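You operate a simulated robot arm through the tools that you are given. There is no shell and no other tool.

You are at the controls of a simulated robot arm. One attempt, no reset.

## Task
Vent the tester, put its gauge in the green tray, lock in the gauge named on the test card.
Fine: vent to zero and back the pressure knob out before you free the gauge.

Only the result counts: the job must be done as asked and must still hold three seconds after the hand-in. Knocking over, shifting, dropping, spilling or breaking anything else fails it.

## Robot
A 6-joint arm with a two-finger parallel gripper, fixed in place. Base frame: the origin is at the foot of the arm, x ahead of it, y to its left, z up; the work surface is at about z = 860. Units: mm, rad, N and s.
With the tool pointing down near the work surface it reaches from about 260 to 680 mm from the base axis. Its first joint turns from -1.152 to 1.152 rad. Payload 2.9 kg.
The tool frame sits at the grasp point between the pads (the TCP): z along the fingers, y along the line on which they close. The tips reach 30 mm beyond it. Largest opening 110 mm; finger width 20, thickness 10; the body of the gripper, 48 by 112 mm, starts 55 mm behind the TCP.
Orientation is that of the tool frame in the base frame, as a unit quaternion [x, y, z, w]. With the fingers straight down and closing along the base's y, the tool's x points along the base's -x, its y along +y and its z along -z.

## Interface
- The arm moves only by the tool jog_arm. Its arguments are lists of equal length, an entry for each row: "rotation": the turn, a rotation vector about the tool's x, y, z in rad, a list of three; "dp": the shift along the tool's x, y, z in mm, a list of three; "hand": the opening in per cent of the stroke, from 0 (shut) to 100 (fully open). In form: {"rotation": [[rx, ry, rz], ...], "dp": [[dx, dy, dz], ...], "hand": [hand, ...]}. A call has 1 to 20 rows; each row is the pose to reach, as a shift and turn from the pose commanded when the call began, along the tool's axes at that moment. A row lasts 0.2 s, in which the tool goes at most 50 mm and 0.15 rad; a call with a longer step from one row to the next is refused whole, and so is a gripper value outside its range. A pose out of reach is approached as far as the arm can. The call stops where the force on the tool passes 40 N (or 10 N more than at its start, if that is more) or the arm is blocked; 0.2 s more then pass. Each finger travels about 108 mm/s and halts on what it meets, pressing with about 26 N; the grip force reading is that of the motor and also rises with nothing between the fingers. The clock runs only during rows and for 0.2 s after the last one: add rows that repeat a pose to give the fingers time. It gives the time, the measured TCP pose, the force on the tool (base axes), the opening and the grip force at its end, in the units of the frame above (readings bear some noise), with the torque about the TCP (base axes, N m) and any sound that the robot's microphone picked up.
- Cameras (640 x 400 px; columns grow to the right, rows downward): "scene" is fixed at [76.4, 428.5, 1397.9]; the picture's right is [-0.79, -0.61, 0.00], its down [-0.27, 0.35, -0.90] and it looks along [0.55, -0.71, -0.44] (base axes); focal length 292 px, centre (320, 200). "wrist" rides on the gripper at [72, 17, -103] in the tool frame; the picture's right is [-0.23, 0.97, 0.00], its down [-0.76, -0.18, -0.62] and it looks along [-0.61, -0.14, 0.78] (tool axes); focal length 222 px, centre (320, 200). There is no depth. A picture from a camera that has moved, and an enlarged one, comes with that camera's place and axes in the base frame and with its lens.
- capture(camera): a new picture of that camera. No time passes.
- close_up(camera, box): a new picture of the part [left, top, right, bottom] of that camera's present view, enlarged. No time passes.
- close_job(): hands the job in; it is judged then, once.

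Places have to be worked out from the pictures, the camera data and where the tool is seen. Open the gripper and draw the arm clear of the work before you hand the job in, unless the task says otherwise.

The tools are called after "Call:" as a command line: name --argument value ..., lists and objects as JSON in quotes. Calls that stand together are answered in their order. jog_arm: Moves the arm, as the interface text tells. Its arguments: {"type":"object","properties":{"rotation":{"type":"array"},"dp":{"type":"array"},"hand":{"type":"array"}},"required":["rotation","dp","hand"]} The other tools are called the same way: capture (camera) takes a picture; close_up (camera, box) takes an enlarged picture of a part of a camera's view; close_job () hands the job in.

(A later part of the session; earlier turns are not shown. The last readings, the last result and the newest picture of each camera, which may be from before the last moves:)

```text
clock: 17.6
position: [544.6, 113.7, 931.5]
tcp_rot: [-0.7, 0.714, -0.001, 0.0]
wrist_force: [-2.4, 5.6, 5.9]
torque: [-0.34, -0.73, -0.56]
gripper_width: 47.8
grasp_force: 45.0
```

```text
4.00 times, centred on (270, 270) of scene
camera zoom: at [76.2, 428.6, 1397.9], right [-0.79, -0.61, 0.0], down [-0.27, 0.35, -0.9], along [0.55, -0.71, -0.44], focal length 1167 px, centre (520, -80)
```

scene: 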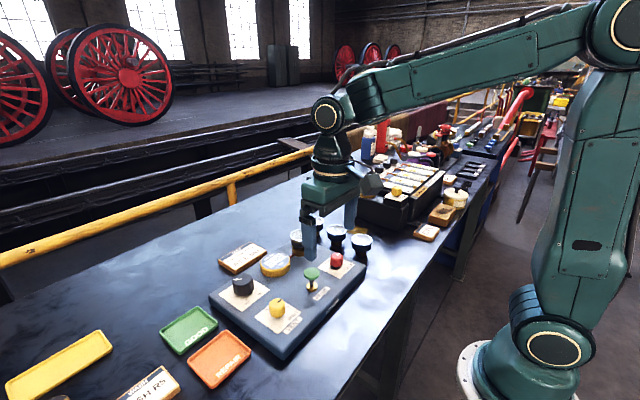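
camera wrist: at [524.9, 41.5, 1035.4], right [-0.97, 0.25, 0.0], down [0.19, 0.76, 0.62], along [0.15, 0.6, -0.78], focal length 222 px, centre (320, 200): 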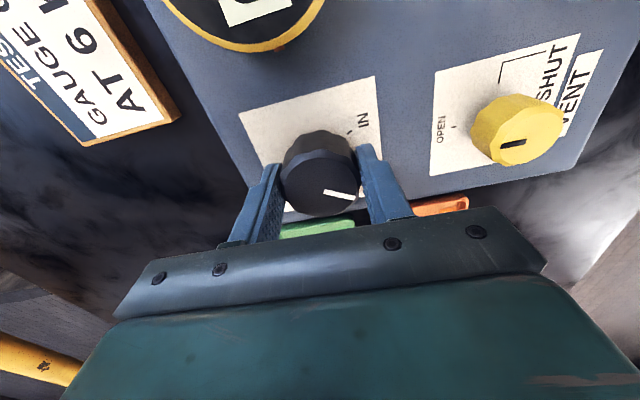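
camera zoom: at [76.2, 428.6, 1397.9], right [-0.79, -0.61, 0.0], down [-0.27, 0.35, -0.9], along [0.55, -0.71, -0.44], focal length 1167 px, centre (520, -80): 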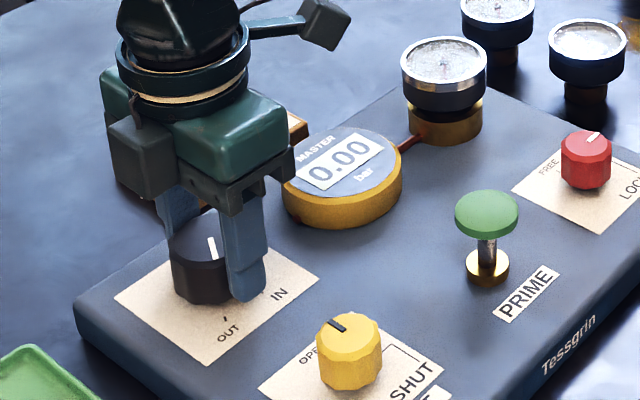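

The hand turned fully with some resisting torque at the end (−0.56 N m), perhaps the stop. I check where the pointer stands against OUT.

Call:
close_up --camera "wrist" --box '[240, 110, 400, 210]'

Call:
close_up --camera "scene" --box '[220, 265, 284, 315]'

```text
4.00 times, centred on (320, 160) of wrist
camera zoom: at [524.9, 41.5, 1035.4], right [-0.97, 0.25, 0.0], down [0.19, 0.76, 0.62], along [0.15, 0.6, -0.78], focal length 888 px, centre (320, 360)
```

zoom: 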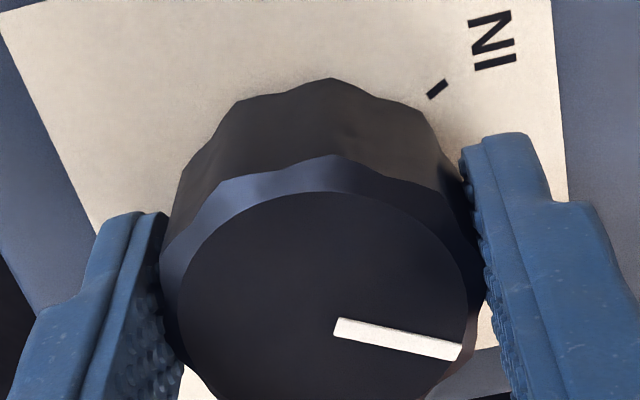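

```text
8.00 times, centred on (252, 290) of scene
camera zoom: at [76.2, 428.6, 1397.9], right [-0.79, -0.61, 0.0], down [-0.27, 0.35, -0.9], along [0.55, -0.71, -0.44], focal length 2334 px, centre (864, -520)
```

zoom: 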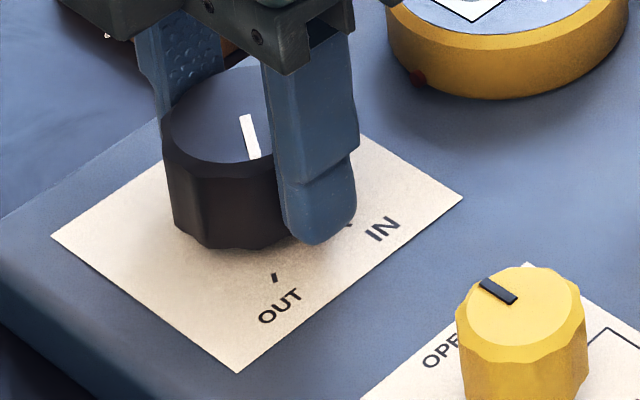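

The pointer followed the fingers to about 156°. I release, rise, and check it against the OUT tick.

Call:
jog_arm --rotation '[[0, 0, 0], [0, 0, 0], [0, 0, 0], [0, 0, 0], [0, 0, 0], [0, 0, 0]]' --dp '[[0, 0, 0], [0, 0, 0], [0, 0, -20], [0, 0, -50], [0, 0, -90], [0, 0, -130]]' --hand '[75, 75, 75, 75, 75, 75]'

Call:
capture --camera "wrist"

Call:
close_up --camera "wrist" --box '[270, 70, 374, 135]'

Call:
close_up --camera "scene" --box '[218, 265, 282, 305]'

```text
clock: 19.0
position: [545.5, 114.9, 1061.7]
tcp_rot: [-0.7, 0.715, 0.0, 0.0]
wrist_force: [-0.7, -0.1, 0.3]
torque: [0.01, 0.01, -0.05]
gripper_width: 82.5
grasp_force: 0.0
```

```text
taken
camera wrist: at [525.1, 43.2, 1165.2], right [-0.97, 0.25, 0.0], down [0.19, 0.76, 0.62], along [0.15, 0.6, -0.78], focal length 222 px, centre (320, 200)
```

wrist: 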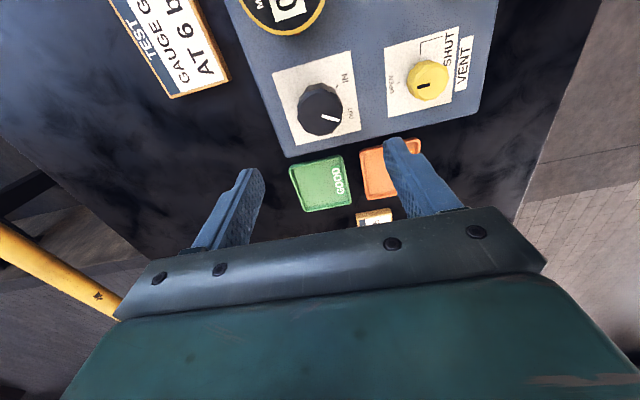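

```text
6.15 times, centred on (322, 102) of wrist
camera zoom: at [525.1, 43.2, 1165.2], right [-0.97, 0.25, 0.0], down [0.19, 0.76, 0.62], along [0.15, 0.6, -0.78], focal length 1367 px, centre (308, 800)
```

zoom: 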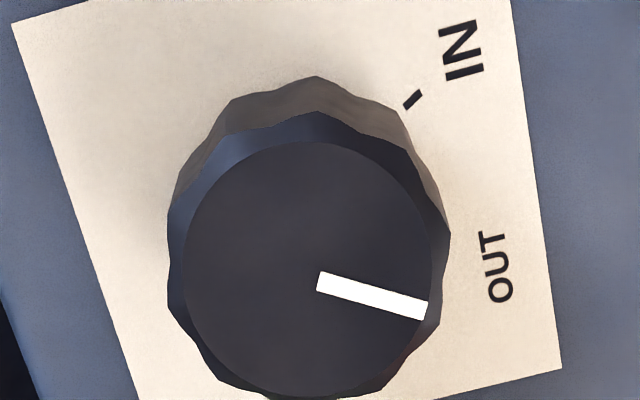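

```text
10.00 times, centred on (250, 285) of scene
camera zoom: at [76.3, 428.5, 1397.9], right [-0.79, -0.61, 0.0], down [-0.27, 0.35, -0.9], along [0.55, -0.71, -0.44], focal length 2918 px, centre (1020, -650)
```

zoom: 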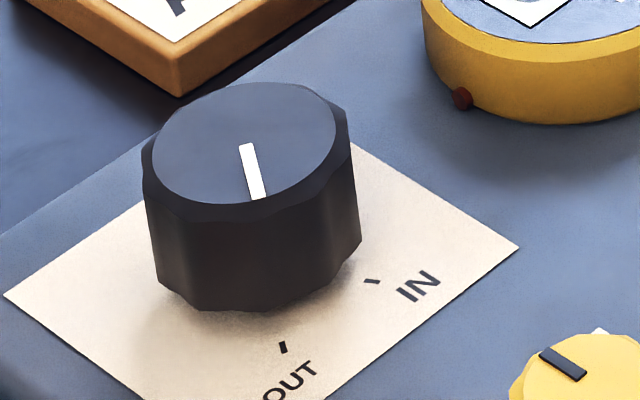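

The pointer now sits at the OUT tick (it turned about 103° and then met its stop). Next the red lock knob, which I judge at about (425, −103); I move above it, turning the hand back so the fingers close along y.

Call:
jog_arm --rotation '[[0, 0, 0.13], [0, 0, 0.26], [0, 0, 0.39], [0, 0, 0.52], [0, 0, 0.65], [0, 0, 0.78], [0, 0, 0.91], [0, 0, 1.04], [0, 0, 1.17], [0, 0, 1.3], [0, 0, 1.43], [0, 0, 1.55], [0, 0, 1.55], [0, 0, 1.55]]' --dp '[[18.4, 9.6, 0], [36.8, 19.2, 0], [55.2, 28.8, 0], [73.6, 38.3, 0], [92, 47.9, 0], [110.4, 57.5, 0], [128.7, 67.1, 0], [147.1, 76.7, 0], [165.5, 86.3, 0], [183.9, 95.8, 0], [202.3, 105.4, 10], [220.7, 115, 30], [220.7, 115, 55], [220.7, 115, 55]]' --hand '[60, 60, 60, 60, 60, 60, 60, 60, 60, 60, 60, 60, 60, 60]'

Call:
capture --camera "wrist"

Call:
capture --camera "scene"

```text
clock: 22.0
position: [426.8, -101.5, 1004.4]
tcp_rot: [-0.001, 1.0, 0.0, 0.0]
wrist_force: [-0.4, 0.1, 0.6]
torque: [0.07, -0.02, -0.02]
gripper_width: 65.7
grasp_force: 0.0
```

```text
taken
camera wrist: at [351.8, -85.5, 1108.9], right [0.23, 0.97, 0.0], down [0.76, -0.18, 0.62], along [0.61, -0.14, -0.78], focal length 222 px, centre (320, 200)
```

wrist: 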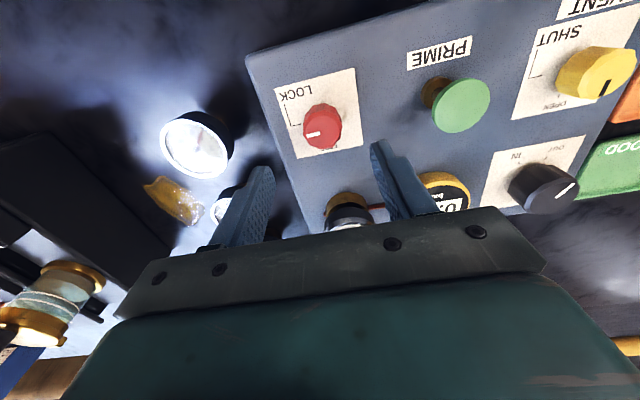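

```text
taken
```

scene: 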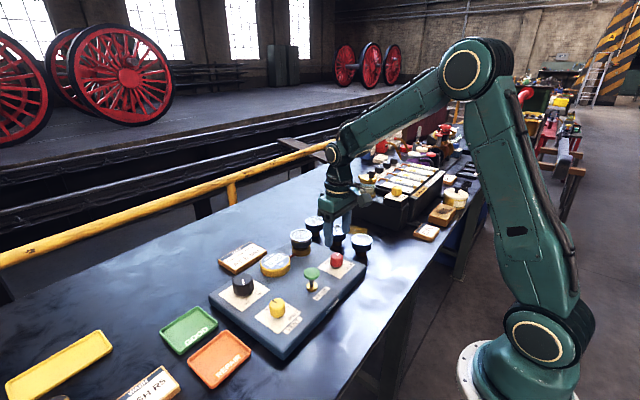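

Call:
close_up --camera "wrist" --box '[270, 75, 382, 165]'

Call:
close_up --camera "wrist" --box '[140, 95, 268, 195]'

Call:
close_up --camera "wrist" --box '[250, 170, 410, 240]'

```text
4.44 times, centred on (326, 120) of wrist
camera zoom: at [351.8, -85.5, 1108.9], right [0.23, 0.97, 0.0], down [0.76, -0.18, 0.62], along [0.61, -0.14, -0.78], focal length 987 px, centre (293, 556)
```

zoom: 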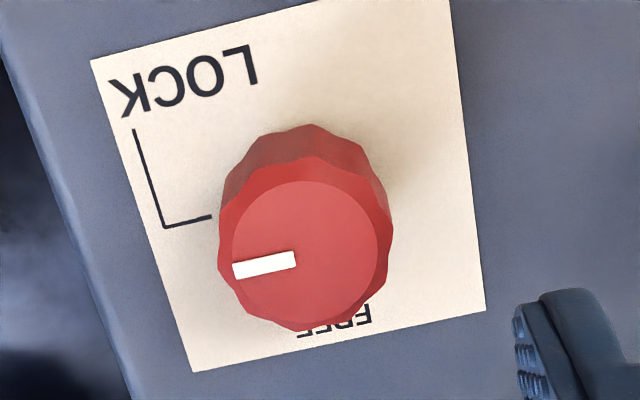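

```text
4.00 times, centred on (204, 145) of wrist
camera zoom: at [351.8, -85.5, 1108.9], right [0.23, 0.97, 0.0], down [0.76, -0.18, 0.62], along [0.61, -0.14, -0.78], focal length 888 px, centre (784, 420)
```

zoom: 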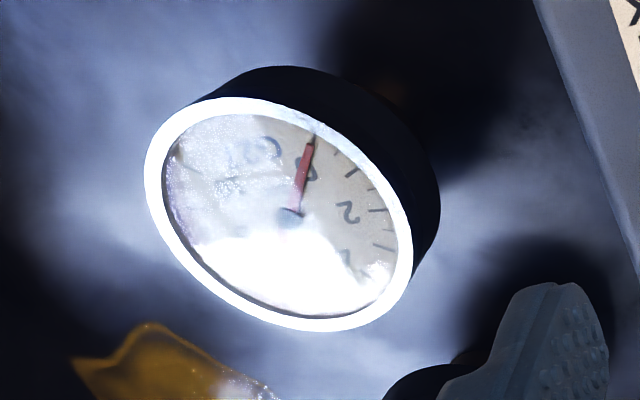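

```text
4.00 times, centred on (330, 205) of wrist
camera zoom: at [351.8, -85.5, 1108.9], right [0.23, 0.97, 0.0], down [0.76, -0.18, 0.62], along [0.61, -0.14, -0.78], focal length 888 px, centre (280, 180)
```

zoom: 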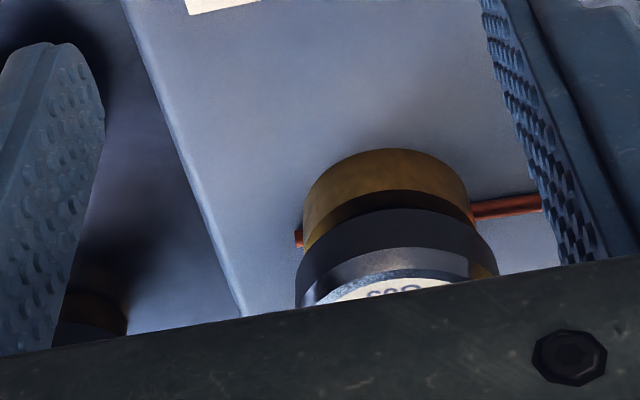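

The red knob is about 2.4 mm in +y from the tool axis, mark at LOCK, FREE on the +x side. I correct, go down astride it, and take a check view.

Call:
jog_arm --rotation '[[0, 0, 0], [0, 0, 0], [0, 0, 0], [0, 0, 0]]' --dp '[[0.2, 2.4, 20], [0.2, 2.4, 45], [0.2, 2.4, 74], [0.2, 2.4, 74]]' --hand '[60, 60, 60, 60]'

Call:
close_up --camera "wrist" --box '[240, 110, 400, 210]'

Call:
close_up --camera "scene" --box '[260, 210, 388, 290]'

```text
clock: 23.0
position: [425.1, -100.5, 931.4]
tcp_rot: [0.001, 1.0, -0.001, -0.001]
wrist_force: [0.5, 0.3, -0.7]
torque: [-0.01, 0.0, 0.01]
gripper_width: 66.0
grasp_force: 0.0
```

```text
4.00 times, centred on (320, 160) of wrist
camera zoom: at [351.6, -83.7, 1034.1], right [0.23, 0.97, 0.0], down [0.76, -0.18, 0.62], along [0.61, -0.14, -0.78], focal length 888 px, centre (320, 360)
```

zoom: 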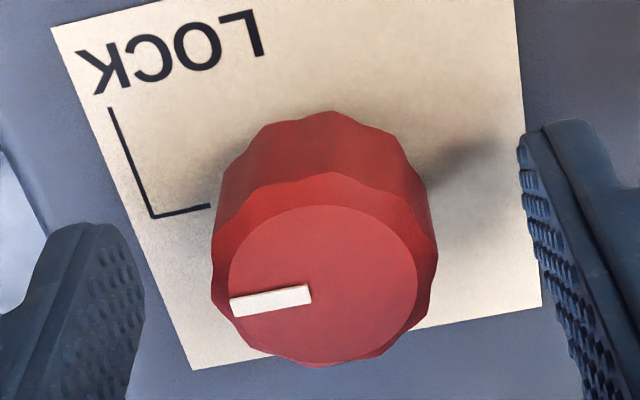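

```text
5.00 times, centred on (324, 250) of scene
camera zoom: at [76.4, 428.5, 1397.9], right [-0.79, -0.61, 0.0], down [-0.27, 0.35, -0.9], along [0.55, -0.71, -0.44], focal length 1459 px, centre (300, -50)
```

zoom: 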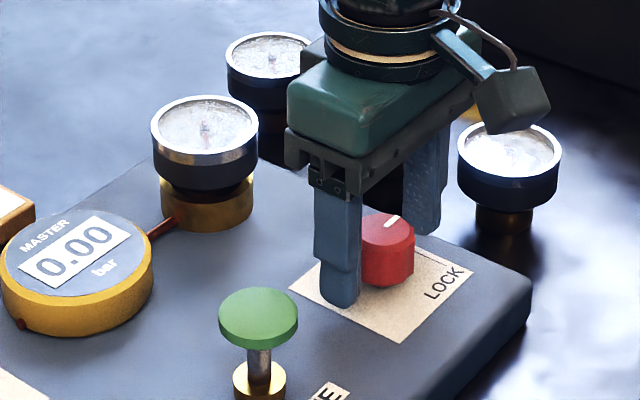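

The alignment looks good (within about 1 mm). I close on the red knob.

Call:
jog_arm --rotation '[[0, 0, 0], [0, 0, 0], [0, 0, 0], [0, 0, 0]]' --dp '[[0.3, 0.3, 1], [0.3, 0.3, 1], [0.3, 0.3, 1], [0.3, 0.3, 1]]' --hand '[60, 20, 20, 20]'

Call:
close_up --camera "wrist" --box '[240, 110, 400, 210]'

```text
clock: 24.0
position: [425.0, -100.6, 929.8]
tcp_rot: [-0.001, 1.0, 0.0, 0.0]
wrist_force: [0.6, 4.8, -1.9]
torque: [0.06, -0.26, 0.01]
gripper_width: 33.5
grasp_force: 45.1
```

```text
4.00 times, centred on (320, 160) of wrist
camera zoom: at [351.1, -83.2, 1033.8], right [0.23, 0.97, 0.0], down [0.76, -0.18, 0.62], along [0.61, -0.14, -0.78], focal length 888 px, centre (320, 360)
```

zoom: 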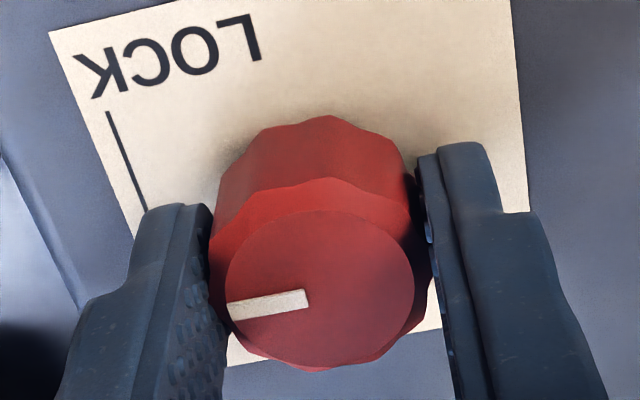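

Good grip with small side force. I turn the lock 90° anticlockwise to FREE.

Call:
jog_arm --rotation '[[0, 0, 0], [0, 0, -0.13], [0, 0, -0.26], [0, 0, -0.39], [0, 0, -0.52], [0, 0, -0.65], [0, 0, -0.78], [0, 0, -0.91], [0, 0, -1.04], [0, 0, -1.17], [0, 0, -1.3], [0, 0, -1.43], [0, 0, -1.57], [0, 0, -1.57]]' --dp '[[0.5, 0.6, 0], [0.5, 0.6, 0], [0.5, 0.6, 0], [0.5, 0.6, 0], [0.5, 0.6, 0], [0.5, 0.6, 0], [0.5, 0.6, 0], [0.5, 0.6, 0], [0.5, 0.6, 0], [0.5, 0.6, 0], [0.5, 0.6, 0], [0.5, 0.6, 0], [0.5, 0.6, 0], [0.5, 0.6, 0]]' --hand '[20, 20, 20, 20, 20, 20, 20, 20, 20, 20, 20, 20, 20, 20]'

Call:
close_up --camera "wrist" --box '[240, 110, 400, 210]'

Call:
close_up --camera "scene" --box '[260, 210, 388, 290]'

```text
clock: 27.0
position: [425.3, -100.5, 931.0]
tcp_rot: [0.708, -0.706, -0.001, 0.001]
wrist_force: [-0.4, 11.0, -27.5]
torque: [0.51, -0.54, -0.01]
gripper_width: 33.4
grasp_force: 45.1
```

```text
4.00 times, centred on (320, 160) of wrist
camera zoom: at [407.0, -172.7, 1034.5], right [-0.97, 0.23, 0.0], down [0.18, 0.76, 0.62], along [0.14, 0.61, -0.78], focal length 888 px, centre (320, 360)
```

zoom: 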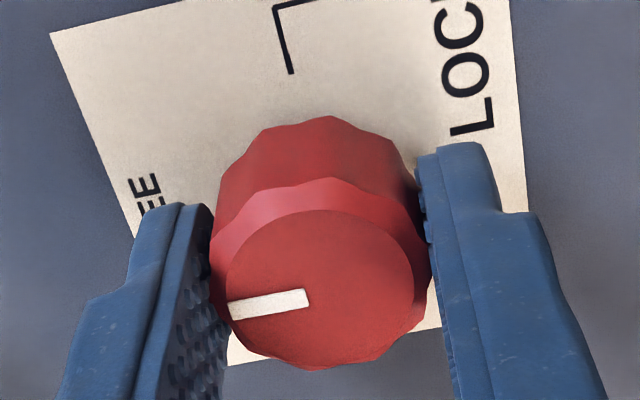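

```text
5.00 times, centred on (324, 250) of scene
camera zoom: at [76.7, 428.7, 1397.8], right [-0.79, -0.61, 0.0], down [-0.27, 0.35, -0.9], along [0.55, -0.71, -0.44], focal length 1459 px, centre (300, -50)
```

zoom: 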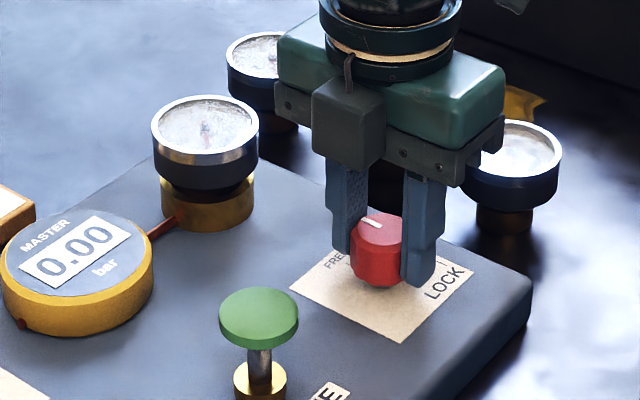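

The mark turned with the fingers to FREE. I release and rise, then look at the lock and the gauge.

Call:
jog_arm --rotation '[[0, 0, 0], [0, 0, 0], [0, 0, 0], [0, 0, 0], [0, 0, 0], [0, 0, 0], [0, 0, 0]]' --dp '[[0, 0, 0], [0, 0, 0], [0, 0, -20], [0, 0, -50], [0, 0, -90], [0, 0, -130], [0, 0, -150]]' --hand '[60, 60, 60, 60, 60, 60, 60]'

Call:
capture --camera "wrist"

Call:
close_up --camera "scene" --box '[310, 245, 366, 280]'

Call:
close_up --camera "scene" --box '[280, 210, 376, 270]'

```text
clock: 28.6
position: [425.0, -100.1, 1082.3]
tcp_rot: [0.708, -0.706, 0.0, 0.0]
wrist_force: [-0.3, 0.6, 0.6]
torque: [0.0, -0.03, 0.01]
gripper_width: 66.0
grasp_force: 0.1
```

```text
taken
camera wrist: at [406.3, -172.4, 1186.2], right [-0.97, 0.23, 0.0], down [0.18, 0.76, 0.62], along [0.14, 0.61, -0.78], focal length 222 px, centre (320, 200)
```

wrist: 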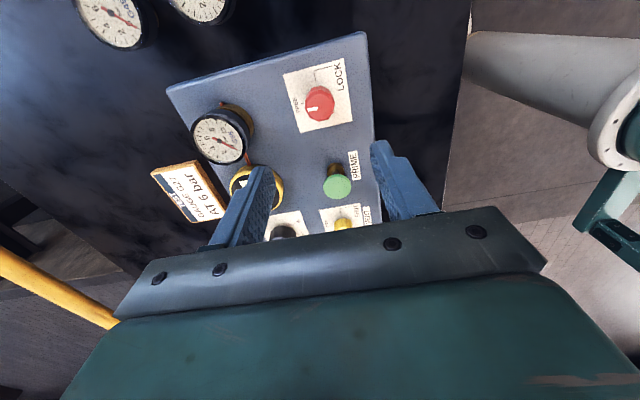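

```text
11.43 times, centred on (338, 262) of scene
camera zoom: at [76.3, 428.5, 1397.9], right [-0.79, -0.61, 0.0], down [-0.27, 0.35, -0.9], along [0.55, -0.71, -0.44], focal length 3334 px, centre (114, -514)
```

zoom: 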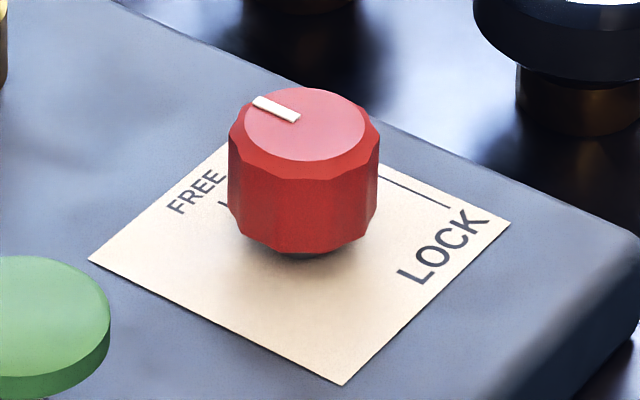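

```text
6.67 times, centred on (328, 240) of scene
camera zoom: at [76.3, 428.5, 1397.9], right [-0.79, -0.61, 0.0], down [-0.27, 0.35, -0.9], along [0.55, -0.71, -0.44], focal length 1945 px, centre (267, -67)
```

zoom: 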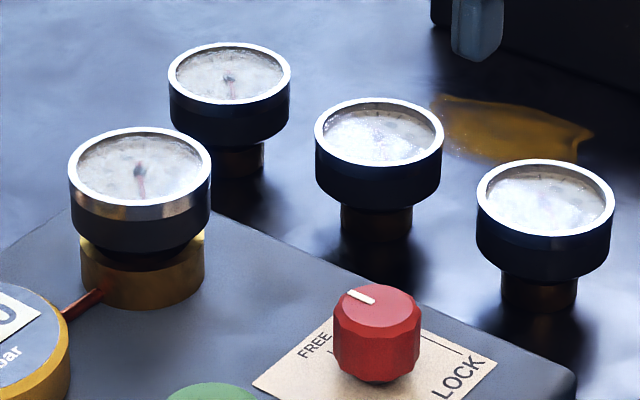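

The lock mark is at FREE. I zoom on the gauges from this view to place G65.

Call:
close_up --camera "wrist" --box '[170, 85, 298, 165]'

Call:
close_up --camera "wrist" --box '[270, 60, 366, 130]'

Call:
close_up --camera "wrist" --box '[60, 0, 260, 80]'

Call:
close_up --camera "scene" --box '[280, 220, 328, 260]'

```text
5.00 times, centred on (234, 125) of wrist
camera zoom: at [406.3, -172.4, 1186.2], right [-0.97, 0.23, 0.0], down [0.18, 0.76, 0.62], along [0.14, 0.61, -0.78], focal length 1111 px, centre (750, 575)
```

zoom: 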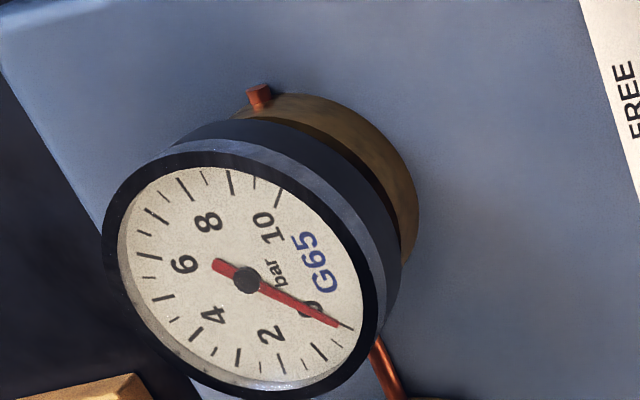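

```text
5.71 times, centred on (318, 95) of wrist
camera zoom: at [406.3, -172.4, 1186.2], right [-0.97, 0.23, 0.0], down [0.18, 0.76, 0.62], along [0.14, 0.61, -0.78], focal length 1269 px, centre (331, 800)
```

zoom: 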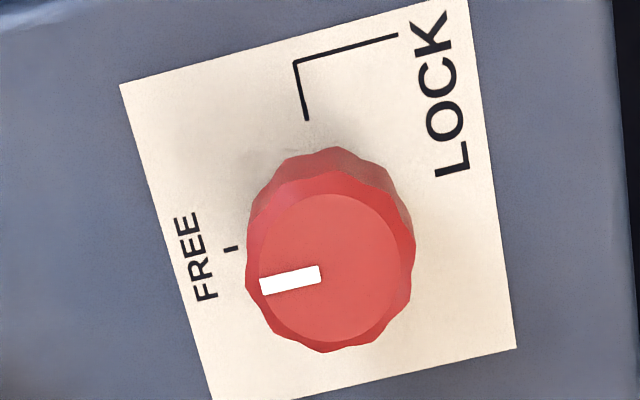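

```text
3.20 times, centred on (160, 40) of wrist
camera zoom: at [406.3, -172.4, 1186.2], right [-0.97, 0.23, 0.0], down [0.18, 0.76, 0.62], along [0.14, 0.61, -0.78], focal length 711 px, centre (832, 712)
```

zoom: 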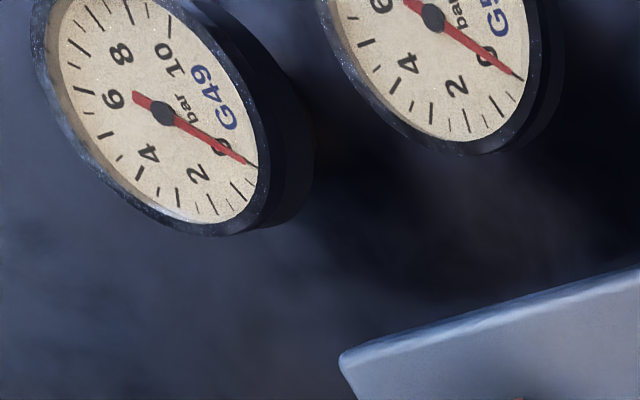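

```text
10.00 times, centred on (304, 240) of scene
camera zoom: at [76.3, 428.5, 1397.9], right [-0.79, -0.61, 0.0], down [-0.27, 0.35, -0.9], along [0.55, -0.71, -0.44], focal length 2918 px, centre (480, -200)
```

zoom: 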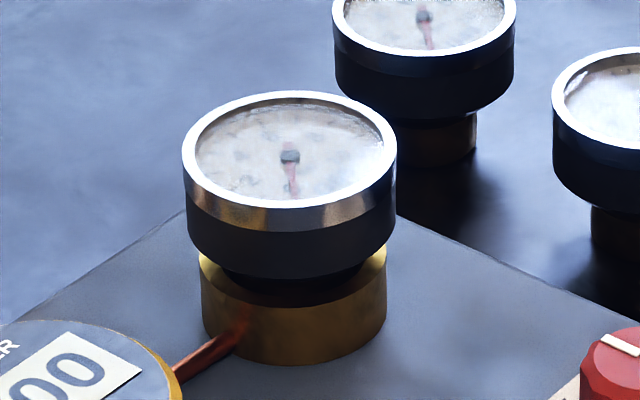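

G65's face centre comes out at about (543.5, −96, 942), head Ø61 and about 23 mm high, with brass socket top at about z 913; the fingers should close along x here. I move above it with the hand open to 82 mm.

Call:
jog_arm --rotation '[[0, 0, 0], [0, 0, 0], [0, 0, 0], [0, 0, 0]]' --dp '[[-1, -40, 10], [-2, -80, 20], [-3.7, -118.5, 40], [-3.7, -118.5, 40]]' --hand '[75, 75, 75, 75]'

Call:
capture --camera "wrist"

Call:
close_up --camera "wrist" --box '[256, 80, 384, 180]'

Call:
close_up --camera "scene" --box '[250, 180, 378, 260]'

```text
clock: 29.6
position: [542.3, -96.6, 1039.6]
tcp_rot: [0.707, -0.707, -0.001, 0.0]
wrist_force: [1.1, 0.6, 0.0]
torque: [-0.01, -0.01, 0.02]
gripper_width: 82.4
grasp_force: 0.0
```

```text
taken
camera wrist: at [523.8, -168.6, 1142.7], right [-0.97, 0.23, 0.0], down [0.18, 0.76, 0.62], along [0.14, 0.61, -0.78], focal length 222 px, centre (320, 200)
```

wrist: 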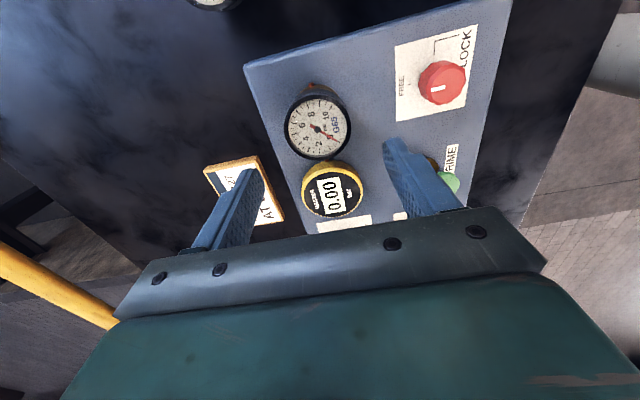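

```text
4.00 times, centred on (320, 130) of wrist
camera zoom: at [523.8, -168.6, 1142.7], right [-0.97, 0.23, 0.0], down [0.18, 0.76, 0.62], along [0.14, 0.61, -0.78], focal length 888 px, centre (320, 480)
```

zoom: 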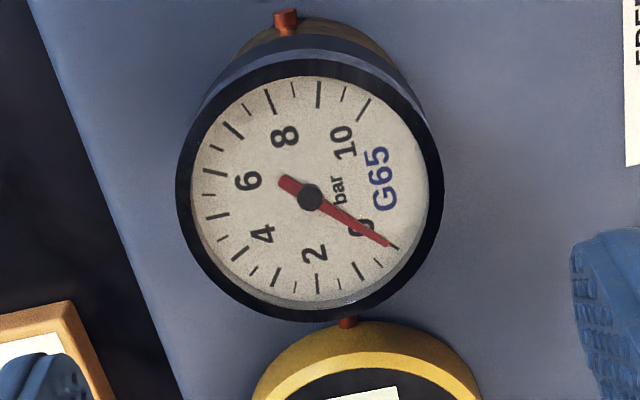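

```text
5.00 times, centred on (314, 220) of scene
camera zoom: at [76.4, 428.5, 1397.9], right [-0.79, -0.61, 0.0], down [-0.27, 0.35, -0.9], along [0.55, -0.71, -0.44], focal length 1459 px, centre (350, 100)
```

zoom: 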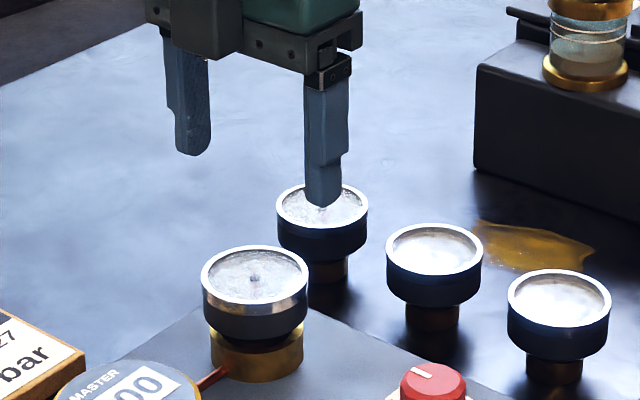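

The gauge is about 2.2 mm off along the closing line; I correct and lower the fingers around its head to TCP z≈945 (tips about 915, above the copper pipe).

Call:
jog_arm --rotation '[[0, 0, 0], [0, 0, 0], [0, 0, 0], [0, 0, 0], [0, 0, 0]]' --dp '[[0.5, -2.2, 30], [0.5, -2.2, 60], [0.5, -2.2, 80], [0.5, -2.2, 94], [0.5, -2.2, 94]]' --hand '[75, 75, 75, 75, 75]'

Call:
close_up --camera "wrist" --box '[216, 100, 424, 230]'

Call:
close_up --camera "scene" --box '[250, 190, 378, 270]'

```text
clock: 30.8
position: [545.6, -96.7, 945.1]
tcp_rot: [-0.707, 0.707, 0.0, 0.0]
wrist_force: [-0.1, 0.4, -0.5]
torque: [0.0, 0.0, 0.02]
gripper_width: 82.5
grasp_force: 0.0
```

```text
3.08 times, centred on (320, 165) of wrist
camera zoom: at [527.6, -169.4, 1048.5], right [-0.97, 0.23, 0.0], down [0.18, 0.76, 0.62], along [0.14, 0.61, -0.78], focal length 684 px, centre (320, 308)
```

zoom: 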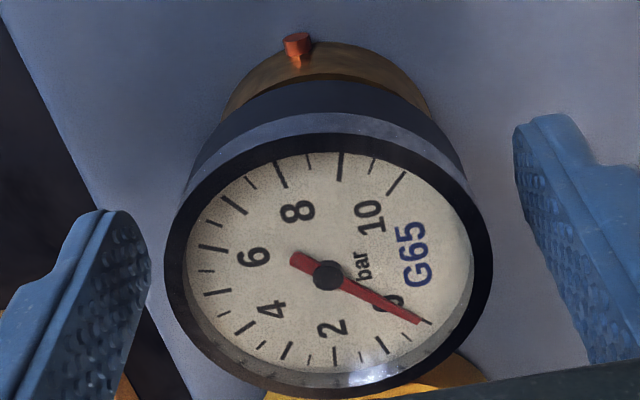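

```text
5.00 times, centred on (314, 230) of scene
camera zoom: at [76.4, 428.5, 1397.9], right [-0.79, -0.61, 0.0], down [-0.27, 0.35, -0.9], along [0.55, -0.71, -0.44], focal length 1459 px, centre (350, 50)
```

zoom: 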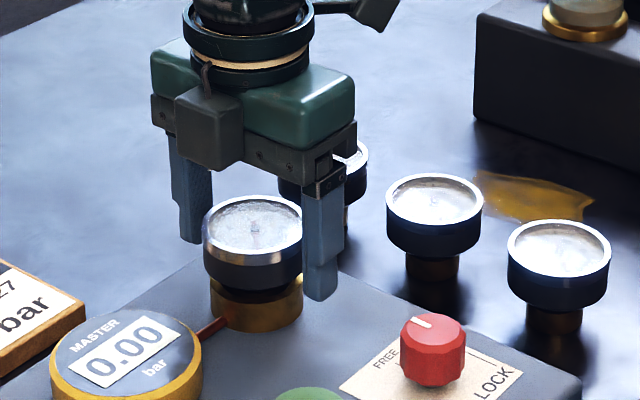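

Slightly overshot; I shift back 0.8 mm and close on the gauge head.

Call:
jog_arm --rotation '[[0, 0, 0], [0, 0, 0], [0, 0, 0], [0, 0, 0]]' --dp '[[0.5, 0.8, 0], [0.5, 0.8, 0], [0.5, 0.8, 0], [0.5, 0.8, 0]]' --hand '[75, 45, 45, 45]'

Call:
close_up --camera "wrist" --box '[216, 100, 424, 230]'

```text
clock: 31.8
position: [545.1, -97.3, 946.5]
tcp_rot: [-0.707, 0.707, 0.0, 0.0]
wrist_force: [0.3, 0.6, 0.4]
torque: [-0.01, 0.04, 0.02]
gripper_width: 59.0
grasp_force: 26.1
```

```text
3.08 times, centred on (320, 165) of wrist
camera zoom: at [526.3, -170.4, 1049.4], right [-0.97, 0.23, 0.0], down [0.18, 0.76, 0.62], along [0.14, 0.61, -0.78], focal length 684 px, centre (320, 308)
```

zoom: 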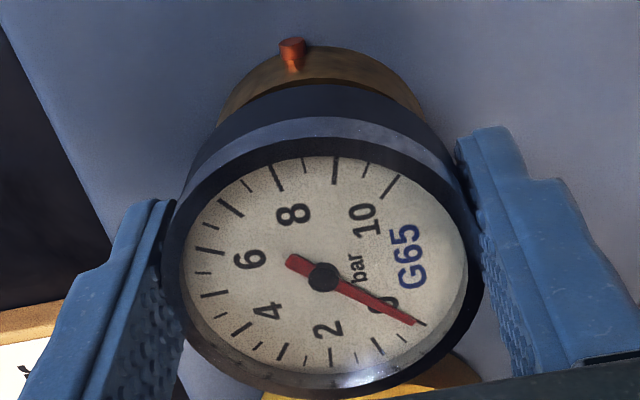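

The gauge is held (59 mm, no side load). I lift it straight up 60 mm and see whether it comes out freely.

Call:
jog_arm --rotation '[[0, 0, 0], [0, 0, 0], [0, 0, 0], [0, 0, 0], [0, 0, 0], [0, 0, 0]]' --dp '[[0, 0, -6], [0, 0, -14], [0, 0, -25], [0, 0, -40], [0, 0, -60], [0, 0, -60]]' --hand '[45, 45, 45, 45, 45, 45]'

Call:
capture --camera "wrist"

Call:
close_up --camera "scene" --box '[250, 190, 378, 270]'

```text
clock: 33.2
position: [544.2, -98.0, 1008.1]
tcp_rot: [-0.707, 0.707, -0.001, 0.0]
wrist_force: [0.4, -0.9, -2.3]
torque: [0.04, 0.0, 0.0]
gripper_width: 58.6
grasp_force: 26.1
```

```text
taken
camera wrist: at [525.8, -171.5, 1111.0], right [-0.97, 0.23, 0.0], down [0.18, 0.76, 0.62], along [0.14, 0.61, -0.78], focal length 222 px, centre (320, 200)
```

wrist: 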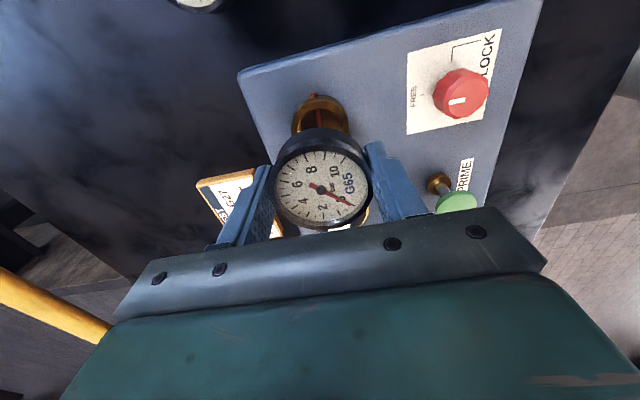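

```text
5.00 times, centred on (314, 230) of scene
camera zoom: at [76.4, 428.5, 1397.9], right [-0.79, -0.61, 0.0], down [-0.27, 0.35, -0.9], along [0.55, -0.71, -0.44], focal length 1459 px, centre (350, 50)
```

zoom: 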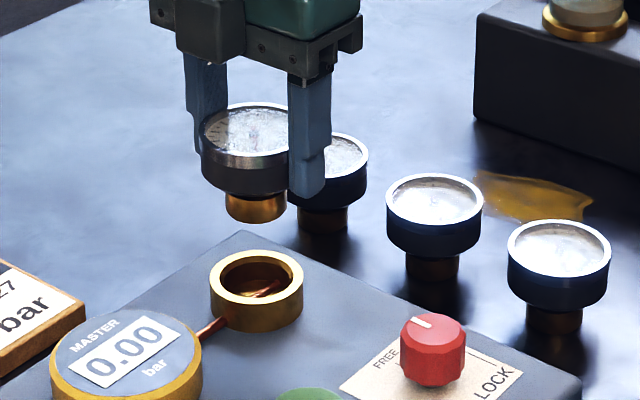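

G65 came out cleanly; its total height is about 50 mm, so the stem bottom is about 52 mm below the TCP. I carry it at safe height over to the green tray, whose centre I put at (573, 248).

Call:
jog_arm --rotation '[[0, 0, 0], [0, 0, 0], [0, 0, 0], [0, 0, 0], [0, 0, 0], [0, 0, 0], [0, 0, 0], [0, 0, 0], [0, 0, 0], [0, 0, 0], [0, 0, 0], [0, 0, 0]]' --dp '[[-10, 0, -24], [-40, -3, -24], [-75, -6, -24], [-110, -9, -24], [-145, -12, -24], [-180, -15, -24], [-215, -18, -24], [-250, -21, -24], [-285, -24, -24], [-320, -27, -24], [-345, -28, -24], [-345, -28, -24]]' --hand '[45, 45, 45, 45, 45, 45, 45, 45, 45, 45, 45, 45]'

Call:
capture --camera "wrist"

Call:
capture --camera "scene"

Call:
close_up --camera "scene" --box '[130, 230, 290, 390]'

```text
clock: 35.8
position: [572.4, 246.3, 1030.0]
tcp_rot: [0.707, -0.707, 0.0, 0.0]
wrist_force: [-1.0, -0.2, -3.0]
torque: [0.0, 0.01, 0.0]
gripper_width: 58.9
grasp_force: 26.3
```

```text
taken
camera wrist: at [554.4, 173.9, 1135.5], right [-0.97, 0.23, 0.0], down [0.18, 0.76, 0.62], along [0.14, 0.61, -0.78], focal length 222 px, centre (320, 200)
```

wrist: 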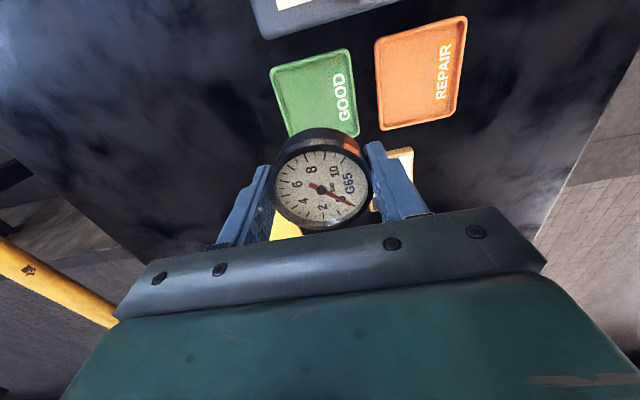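

```text
taken
```

scene: 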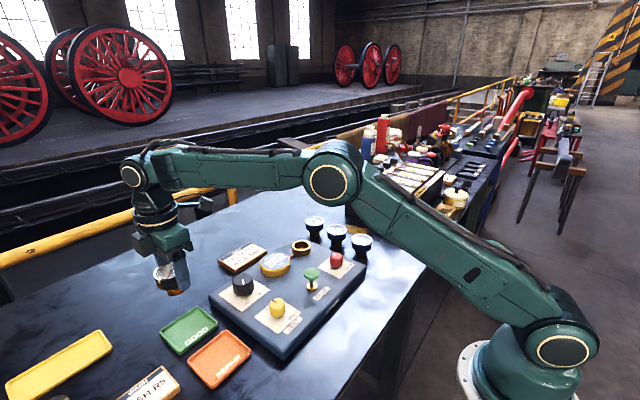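

```text
2.50 times, centred on (210, 310) of scene
camera zoom: at [76.4, 428.5, 1397.9], right [-0.79, -0.61, 0.0], down [-0.27, 0.35, -0.9], along [0.55, -0.71, -0.44], focal length 729 px, centre (595, -75)
```

zoom: 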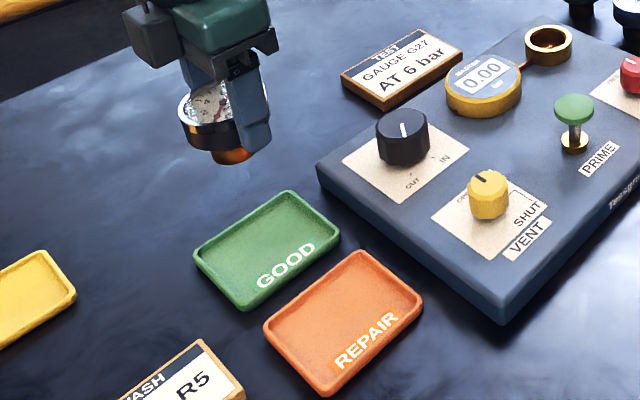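

The tray's centre is at (573, 247), right under the gauge. I lower to about 6 mm above the expected contact.

Call:
jog_arm --rotation '[[0, 0, 0], [0, 0, 0], [0, 0, 0], [0, 0, 0], [0, 0, 0], [0, 0, 0]]' --dp '[[0, 0, 25], [0, 0, 55], [0, 0, 80], [0, 0, 95], [0, 0, 106], [0, 0, 106]]' --hand '[45, 45, 45, 45, 45, 45]'

Call:
close_up --camera "scene" --box '[150, 280, 230, 360]'

Call:
capture --camera "wrist"

```text
clock: 37.2
position: [572.1, 246.4, 923.9]
tcp_rot: [-0.707, 0.707, 0.0, 0.0]
wrist_force: [0.7, -0.7, -2.7]
torque: [0.0, -0.02, 0.01]
gripper_width: 58.4
grasp_force: 25.5
```

```text
5.00 times, centred on (190, 320) of scene
camera zoom: at [76.4, 428.5, 1397.9], right [-0.79, -0.61, 0.0], down [-0.27, 0.35, -0.9], along [0.55, -0.71, -0.44], focal length 1459 px, centre (970, -400)
```

zoom: 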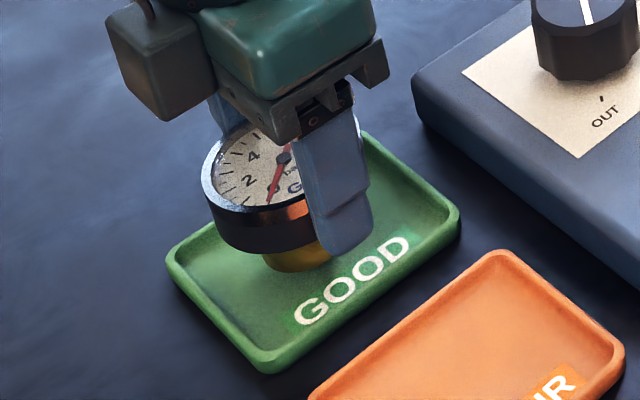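

```text
taken
camera wrist: at [554.3, 174.1, 1028.5], right [-0.97, 0.23, 0.0], down [0.18, 0.76, 0.62], along [0.14, 0.61, -0.78], focal length 222 px, centre (320, 200)
```

wrist: 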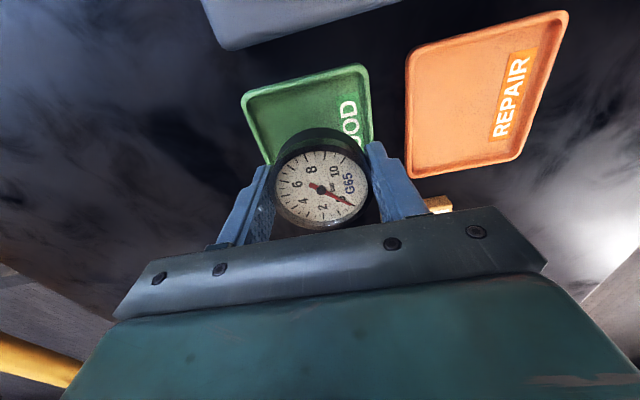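

Centred over the tray, not touching yet. I lower 4 mm in small steps and read the force.

Call:
jog_arm --rotation '[[0, 0, 0], [0, 0, 0], [0, 0, 0]]' --dp '[[0, 0, 2], [0, 0, 4], [0, 0, 4]]' --hand '[45, 45, 45]'

Call:
close_up --camera "scene" --box '[165, 300, 213, 340]'

```text
clock: 38.0
position: [573.6, 246.6, 919.8]
tcp_rot: [0.707, -0.707, 0.0, 0.0]
wrist_force: [-0.5, -0.3, -1.6]
torque: [0.03, 0.0, -0.02]
gripper_width: 59.1
grasp_force: 26.2
```

```text
10.00 times, centred on (189, 320) of scene
camera zoom: at [76.4, 428.5, 1397.9], right [-0.79, -0.61, 0.0], down [-0.27, 0.35, -0.9], along [0.55, -0.71, -0.44], focal length 2918 px, centre (1630, -1000)
```

zoom: 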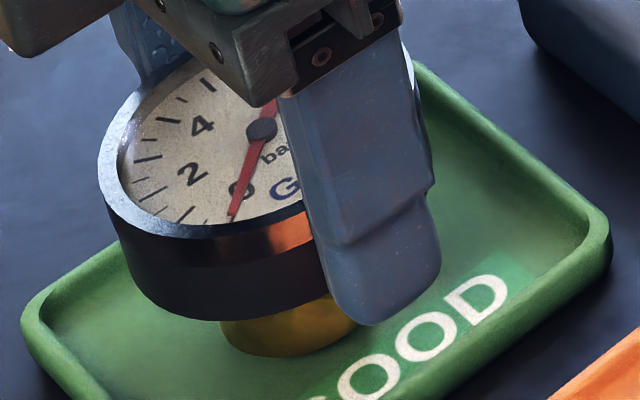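

Still no contact load; I go down a few more millimetres, watching the force.

Call:
jog_arm --rotation '[[0, 0, 0], [0, 0, 0], [0, 0, 0]]' --dp '[[0, 0, 1], [0, 0, 2], [0, 0, 2]]' --hand '[45, 45, 45]'

Call:
close_up --camera "scene" --box '[165, 300, 213, 340]'

```text
clock: 38.8
position: [572.9, 247.4, 919.0]
tcp_rot: [0.708, -0.707, -0.001, 0.0]
wrist_force: [-0.5, -0.4, -2.3]
torque: [0.01, 0.0, -0.01]
gripper_width: 58.7
grasp_force: 25.8
```

```text
10.00 times, centred on (189, 320) of scene
camera zoom: at [76.4, 428.5, 1397.9], right [-0.79, -0.61, 0.0], down [-0.27, 0.35, -0.9], along [0.55, -0.71, -0.44], focal length 2918 px, centre (1630, -1000)
```

zoom: 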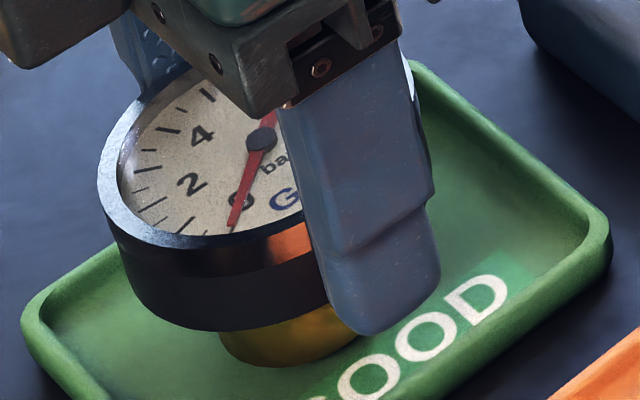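

Call:
jog_arm --rotation '[[0, 0, 0], [0, 0, 0], [0, 0, 0]]' --dp '[[0, 0, 1], [0, 0, 2], [0, 0, 2]]' --hand '[45, 45, 45]'

Call:
close_up --camera "scene" --box '[165, 300, 213, 340]'

```text
clock: 39.6
position: [572.5, 247.0, 916.3]
tcp_rot: [0.707, -0.707, 0.0, 0.0]
wrist_force: [-0.1, -0.8, -1.4]
torque: [0.02, 0.02, 0.02]
gripper_width: 59.0
grasp_force: 25.9
```

```text
10.00 times, centred on (189, 320) of scene
camera zoom: at [76.4, 428.5, 1397.9], right [-0.79, -0.61, 0.0], down [-0.27, 0.35, -0.9], along [0.55, -0.71, -0.44], focal length 2918 px, centre (1630, -1000)
```

zoom: 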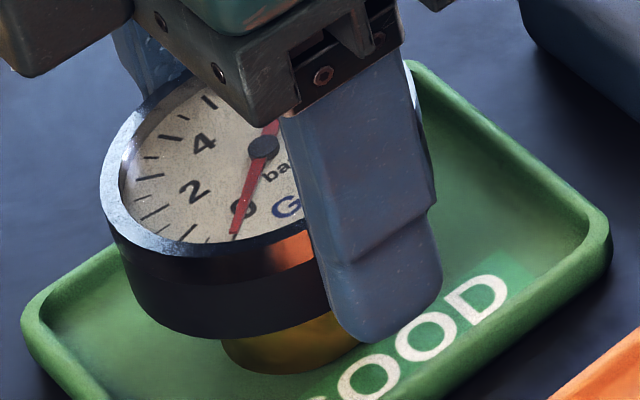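

Call:
jog_arm --rotation '[[0, 0, 0], [0, 0, 0], [0, 0, 0]]' --dp '[[0, 0, 0.7], [0, 0, 1.5], [0, 0, 1.5]]' --hand '[45, 45, 45]'

Call:
close_up --camera "scene" --box '[165, 300, 213, 340]'

```text
clock: 40.4
position: [572.4, 245.8, 915.1]
tcp_rot: [-0.707, 0.707, 0.0, -0.001]
wrist_force: [1.3, 0.0, -1.4]
torque: [0.02, 0.01, 0.02]
gripper_width: 58.6
grasp_force: 26.1
```

```text
10.00 times, centred on (189, 320) of scene
camera zoom: at [76.4, 428.5, 1397.9], right [-0.79, -0.61, 0.0], down [-0.27, 0.35, -0.9], along [0.55, -0.71, -0.44], focal length 2918 px, centre (1630, -1000)
```

zoom: 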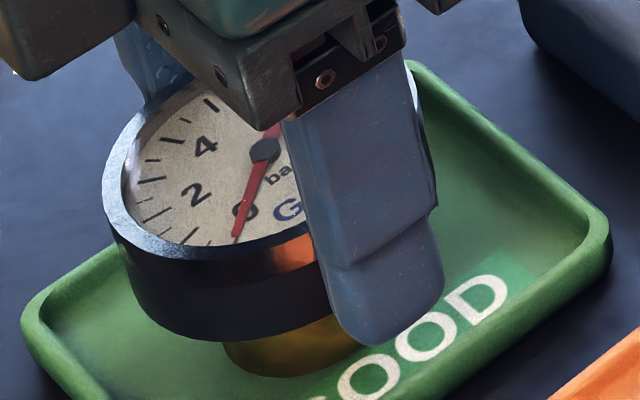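

Call:
jog_arm --rotation '[[0, 0, 0], [0, 0, 0], [0, 0, 0]]' --dp '[[0, 0, 0.7], [0, 0, 1.5], [0, 0, 1.5]]' --hand '[45, 45, 45]'

Call:
close_up --camera "scene" --box '[165, 300, 213, 340]'

```text
clock: 41.2
position: [572.6, 247.7, 915.2]
tcp_rot: [0.707, -0.707, 0.0, -0.001]
wrist_force: [-5.4, 0.4, 12.4]
torque: [-0.02, 0.37, 0.0]
gripper_width: 58.8
grasp_force: 26.0
```

```text
10.00 times, centred on (189, 320) of scene
camera zoom: at [76.0, 428.4, 1398.0], right [-0.79, -0.61, 0.0], down [-0.27, 0.35, -0.9], along [0.55, -0.71, -0.44], focal length 2918 px, centre (1630, -1000)
```

zoom: 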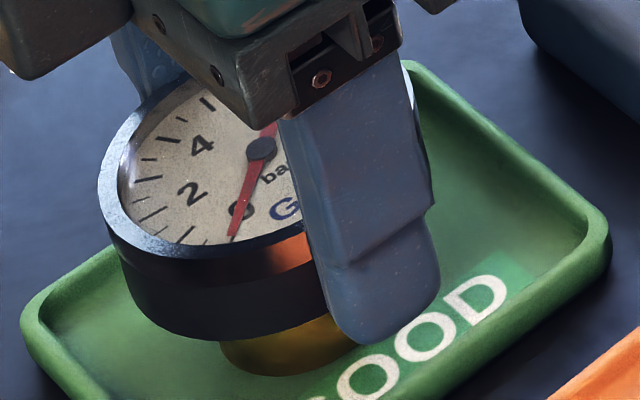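

Contact: +12 N upward at c z≈913, so the stem stands on the tray floor. I ease up about 1 mm, open the fingers, and then rise.

Call:
jog_arm --rotation '[[0, 0, 0], [0, 0, 0], [0, 0, 0], [0, 0, 0]]' --dp '[[0, 0, -0.9], [0, 0, -0.9], [0, 0, -0.9], [0, 0, -0.9]]' --hand '[45, 62, 75, 75]'

Call:
close_up --camera "scene" --box '[150, 280, 230, 360]'

Call:
close_up --camera "wrist" --box '[216, 100, 424, 230]'

```text
clock: 42.2
position: [572.4, 247.1, 915.4]
tcp_rot: [-0.707, 0.707, 0.0, 0.0]
wrist_force: [0.1, 0.4, 0.0]
torque: [0.01, 0.01, -0.03]
gripper_width: 82.5
grasp_force: 0.0
```

```text
5.00 times, centred on (190, 320) of scene
camera zoom: at [76.4, 428.5, 1397.9], right [-0.79, -0.61, 0.0], down [-0.27, 0.35, -0.9], along [0.55, -0.71, -0.44], focal length 1459 px, centre (970, -400)
```

zoom: 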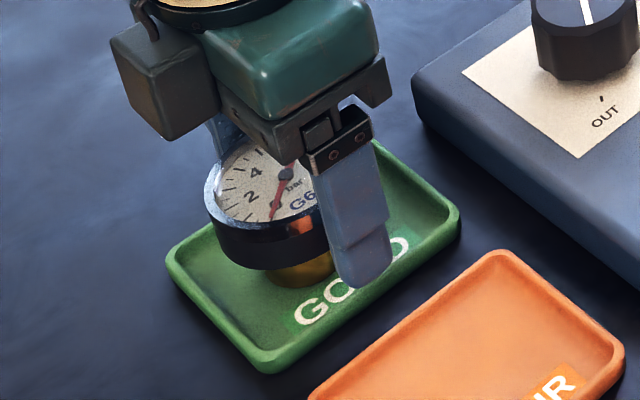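

```text
3.08 times, centred on (320, 165) of wrist
camera zoom: at [554.8, 174.6, 1018.6], right [-0.97, 0.23, 0.0], down [0.18, 0.76, 0.62], along [0.14, 0.61, -0.78], focal length 684 px, centre (320, 308)
```

zoom: 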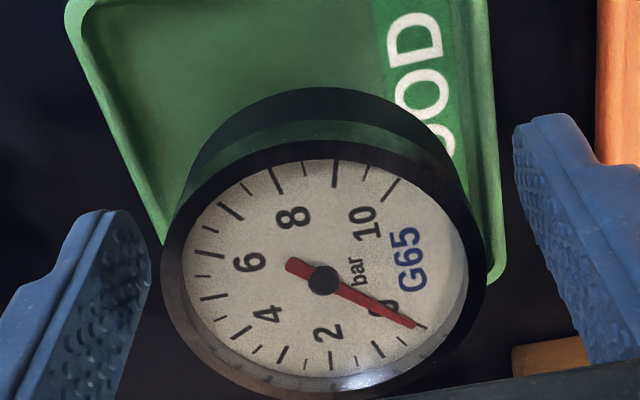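

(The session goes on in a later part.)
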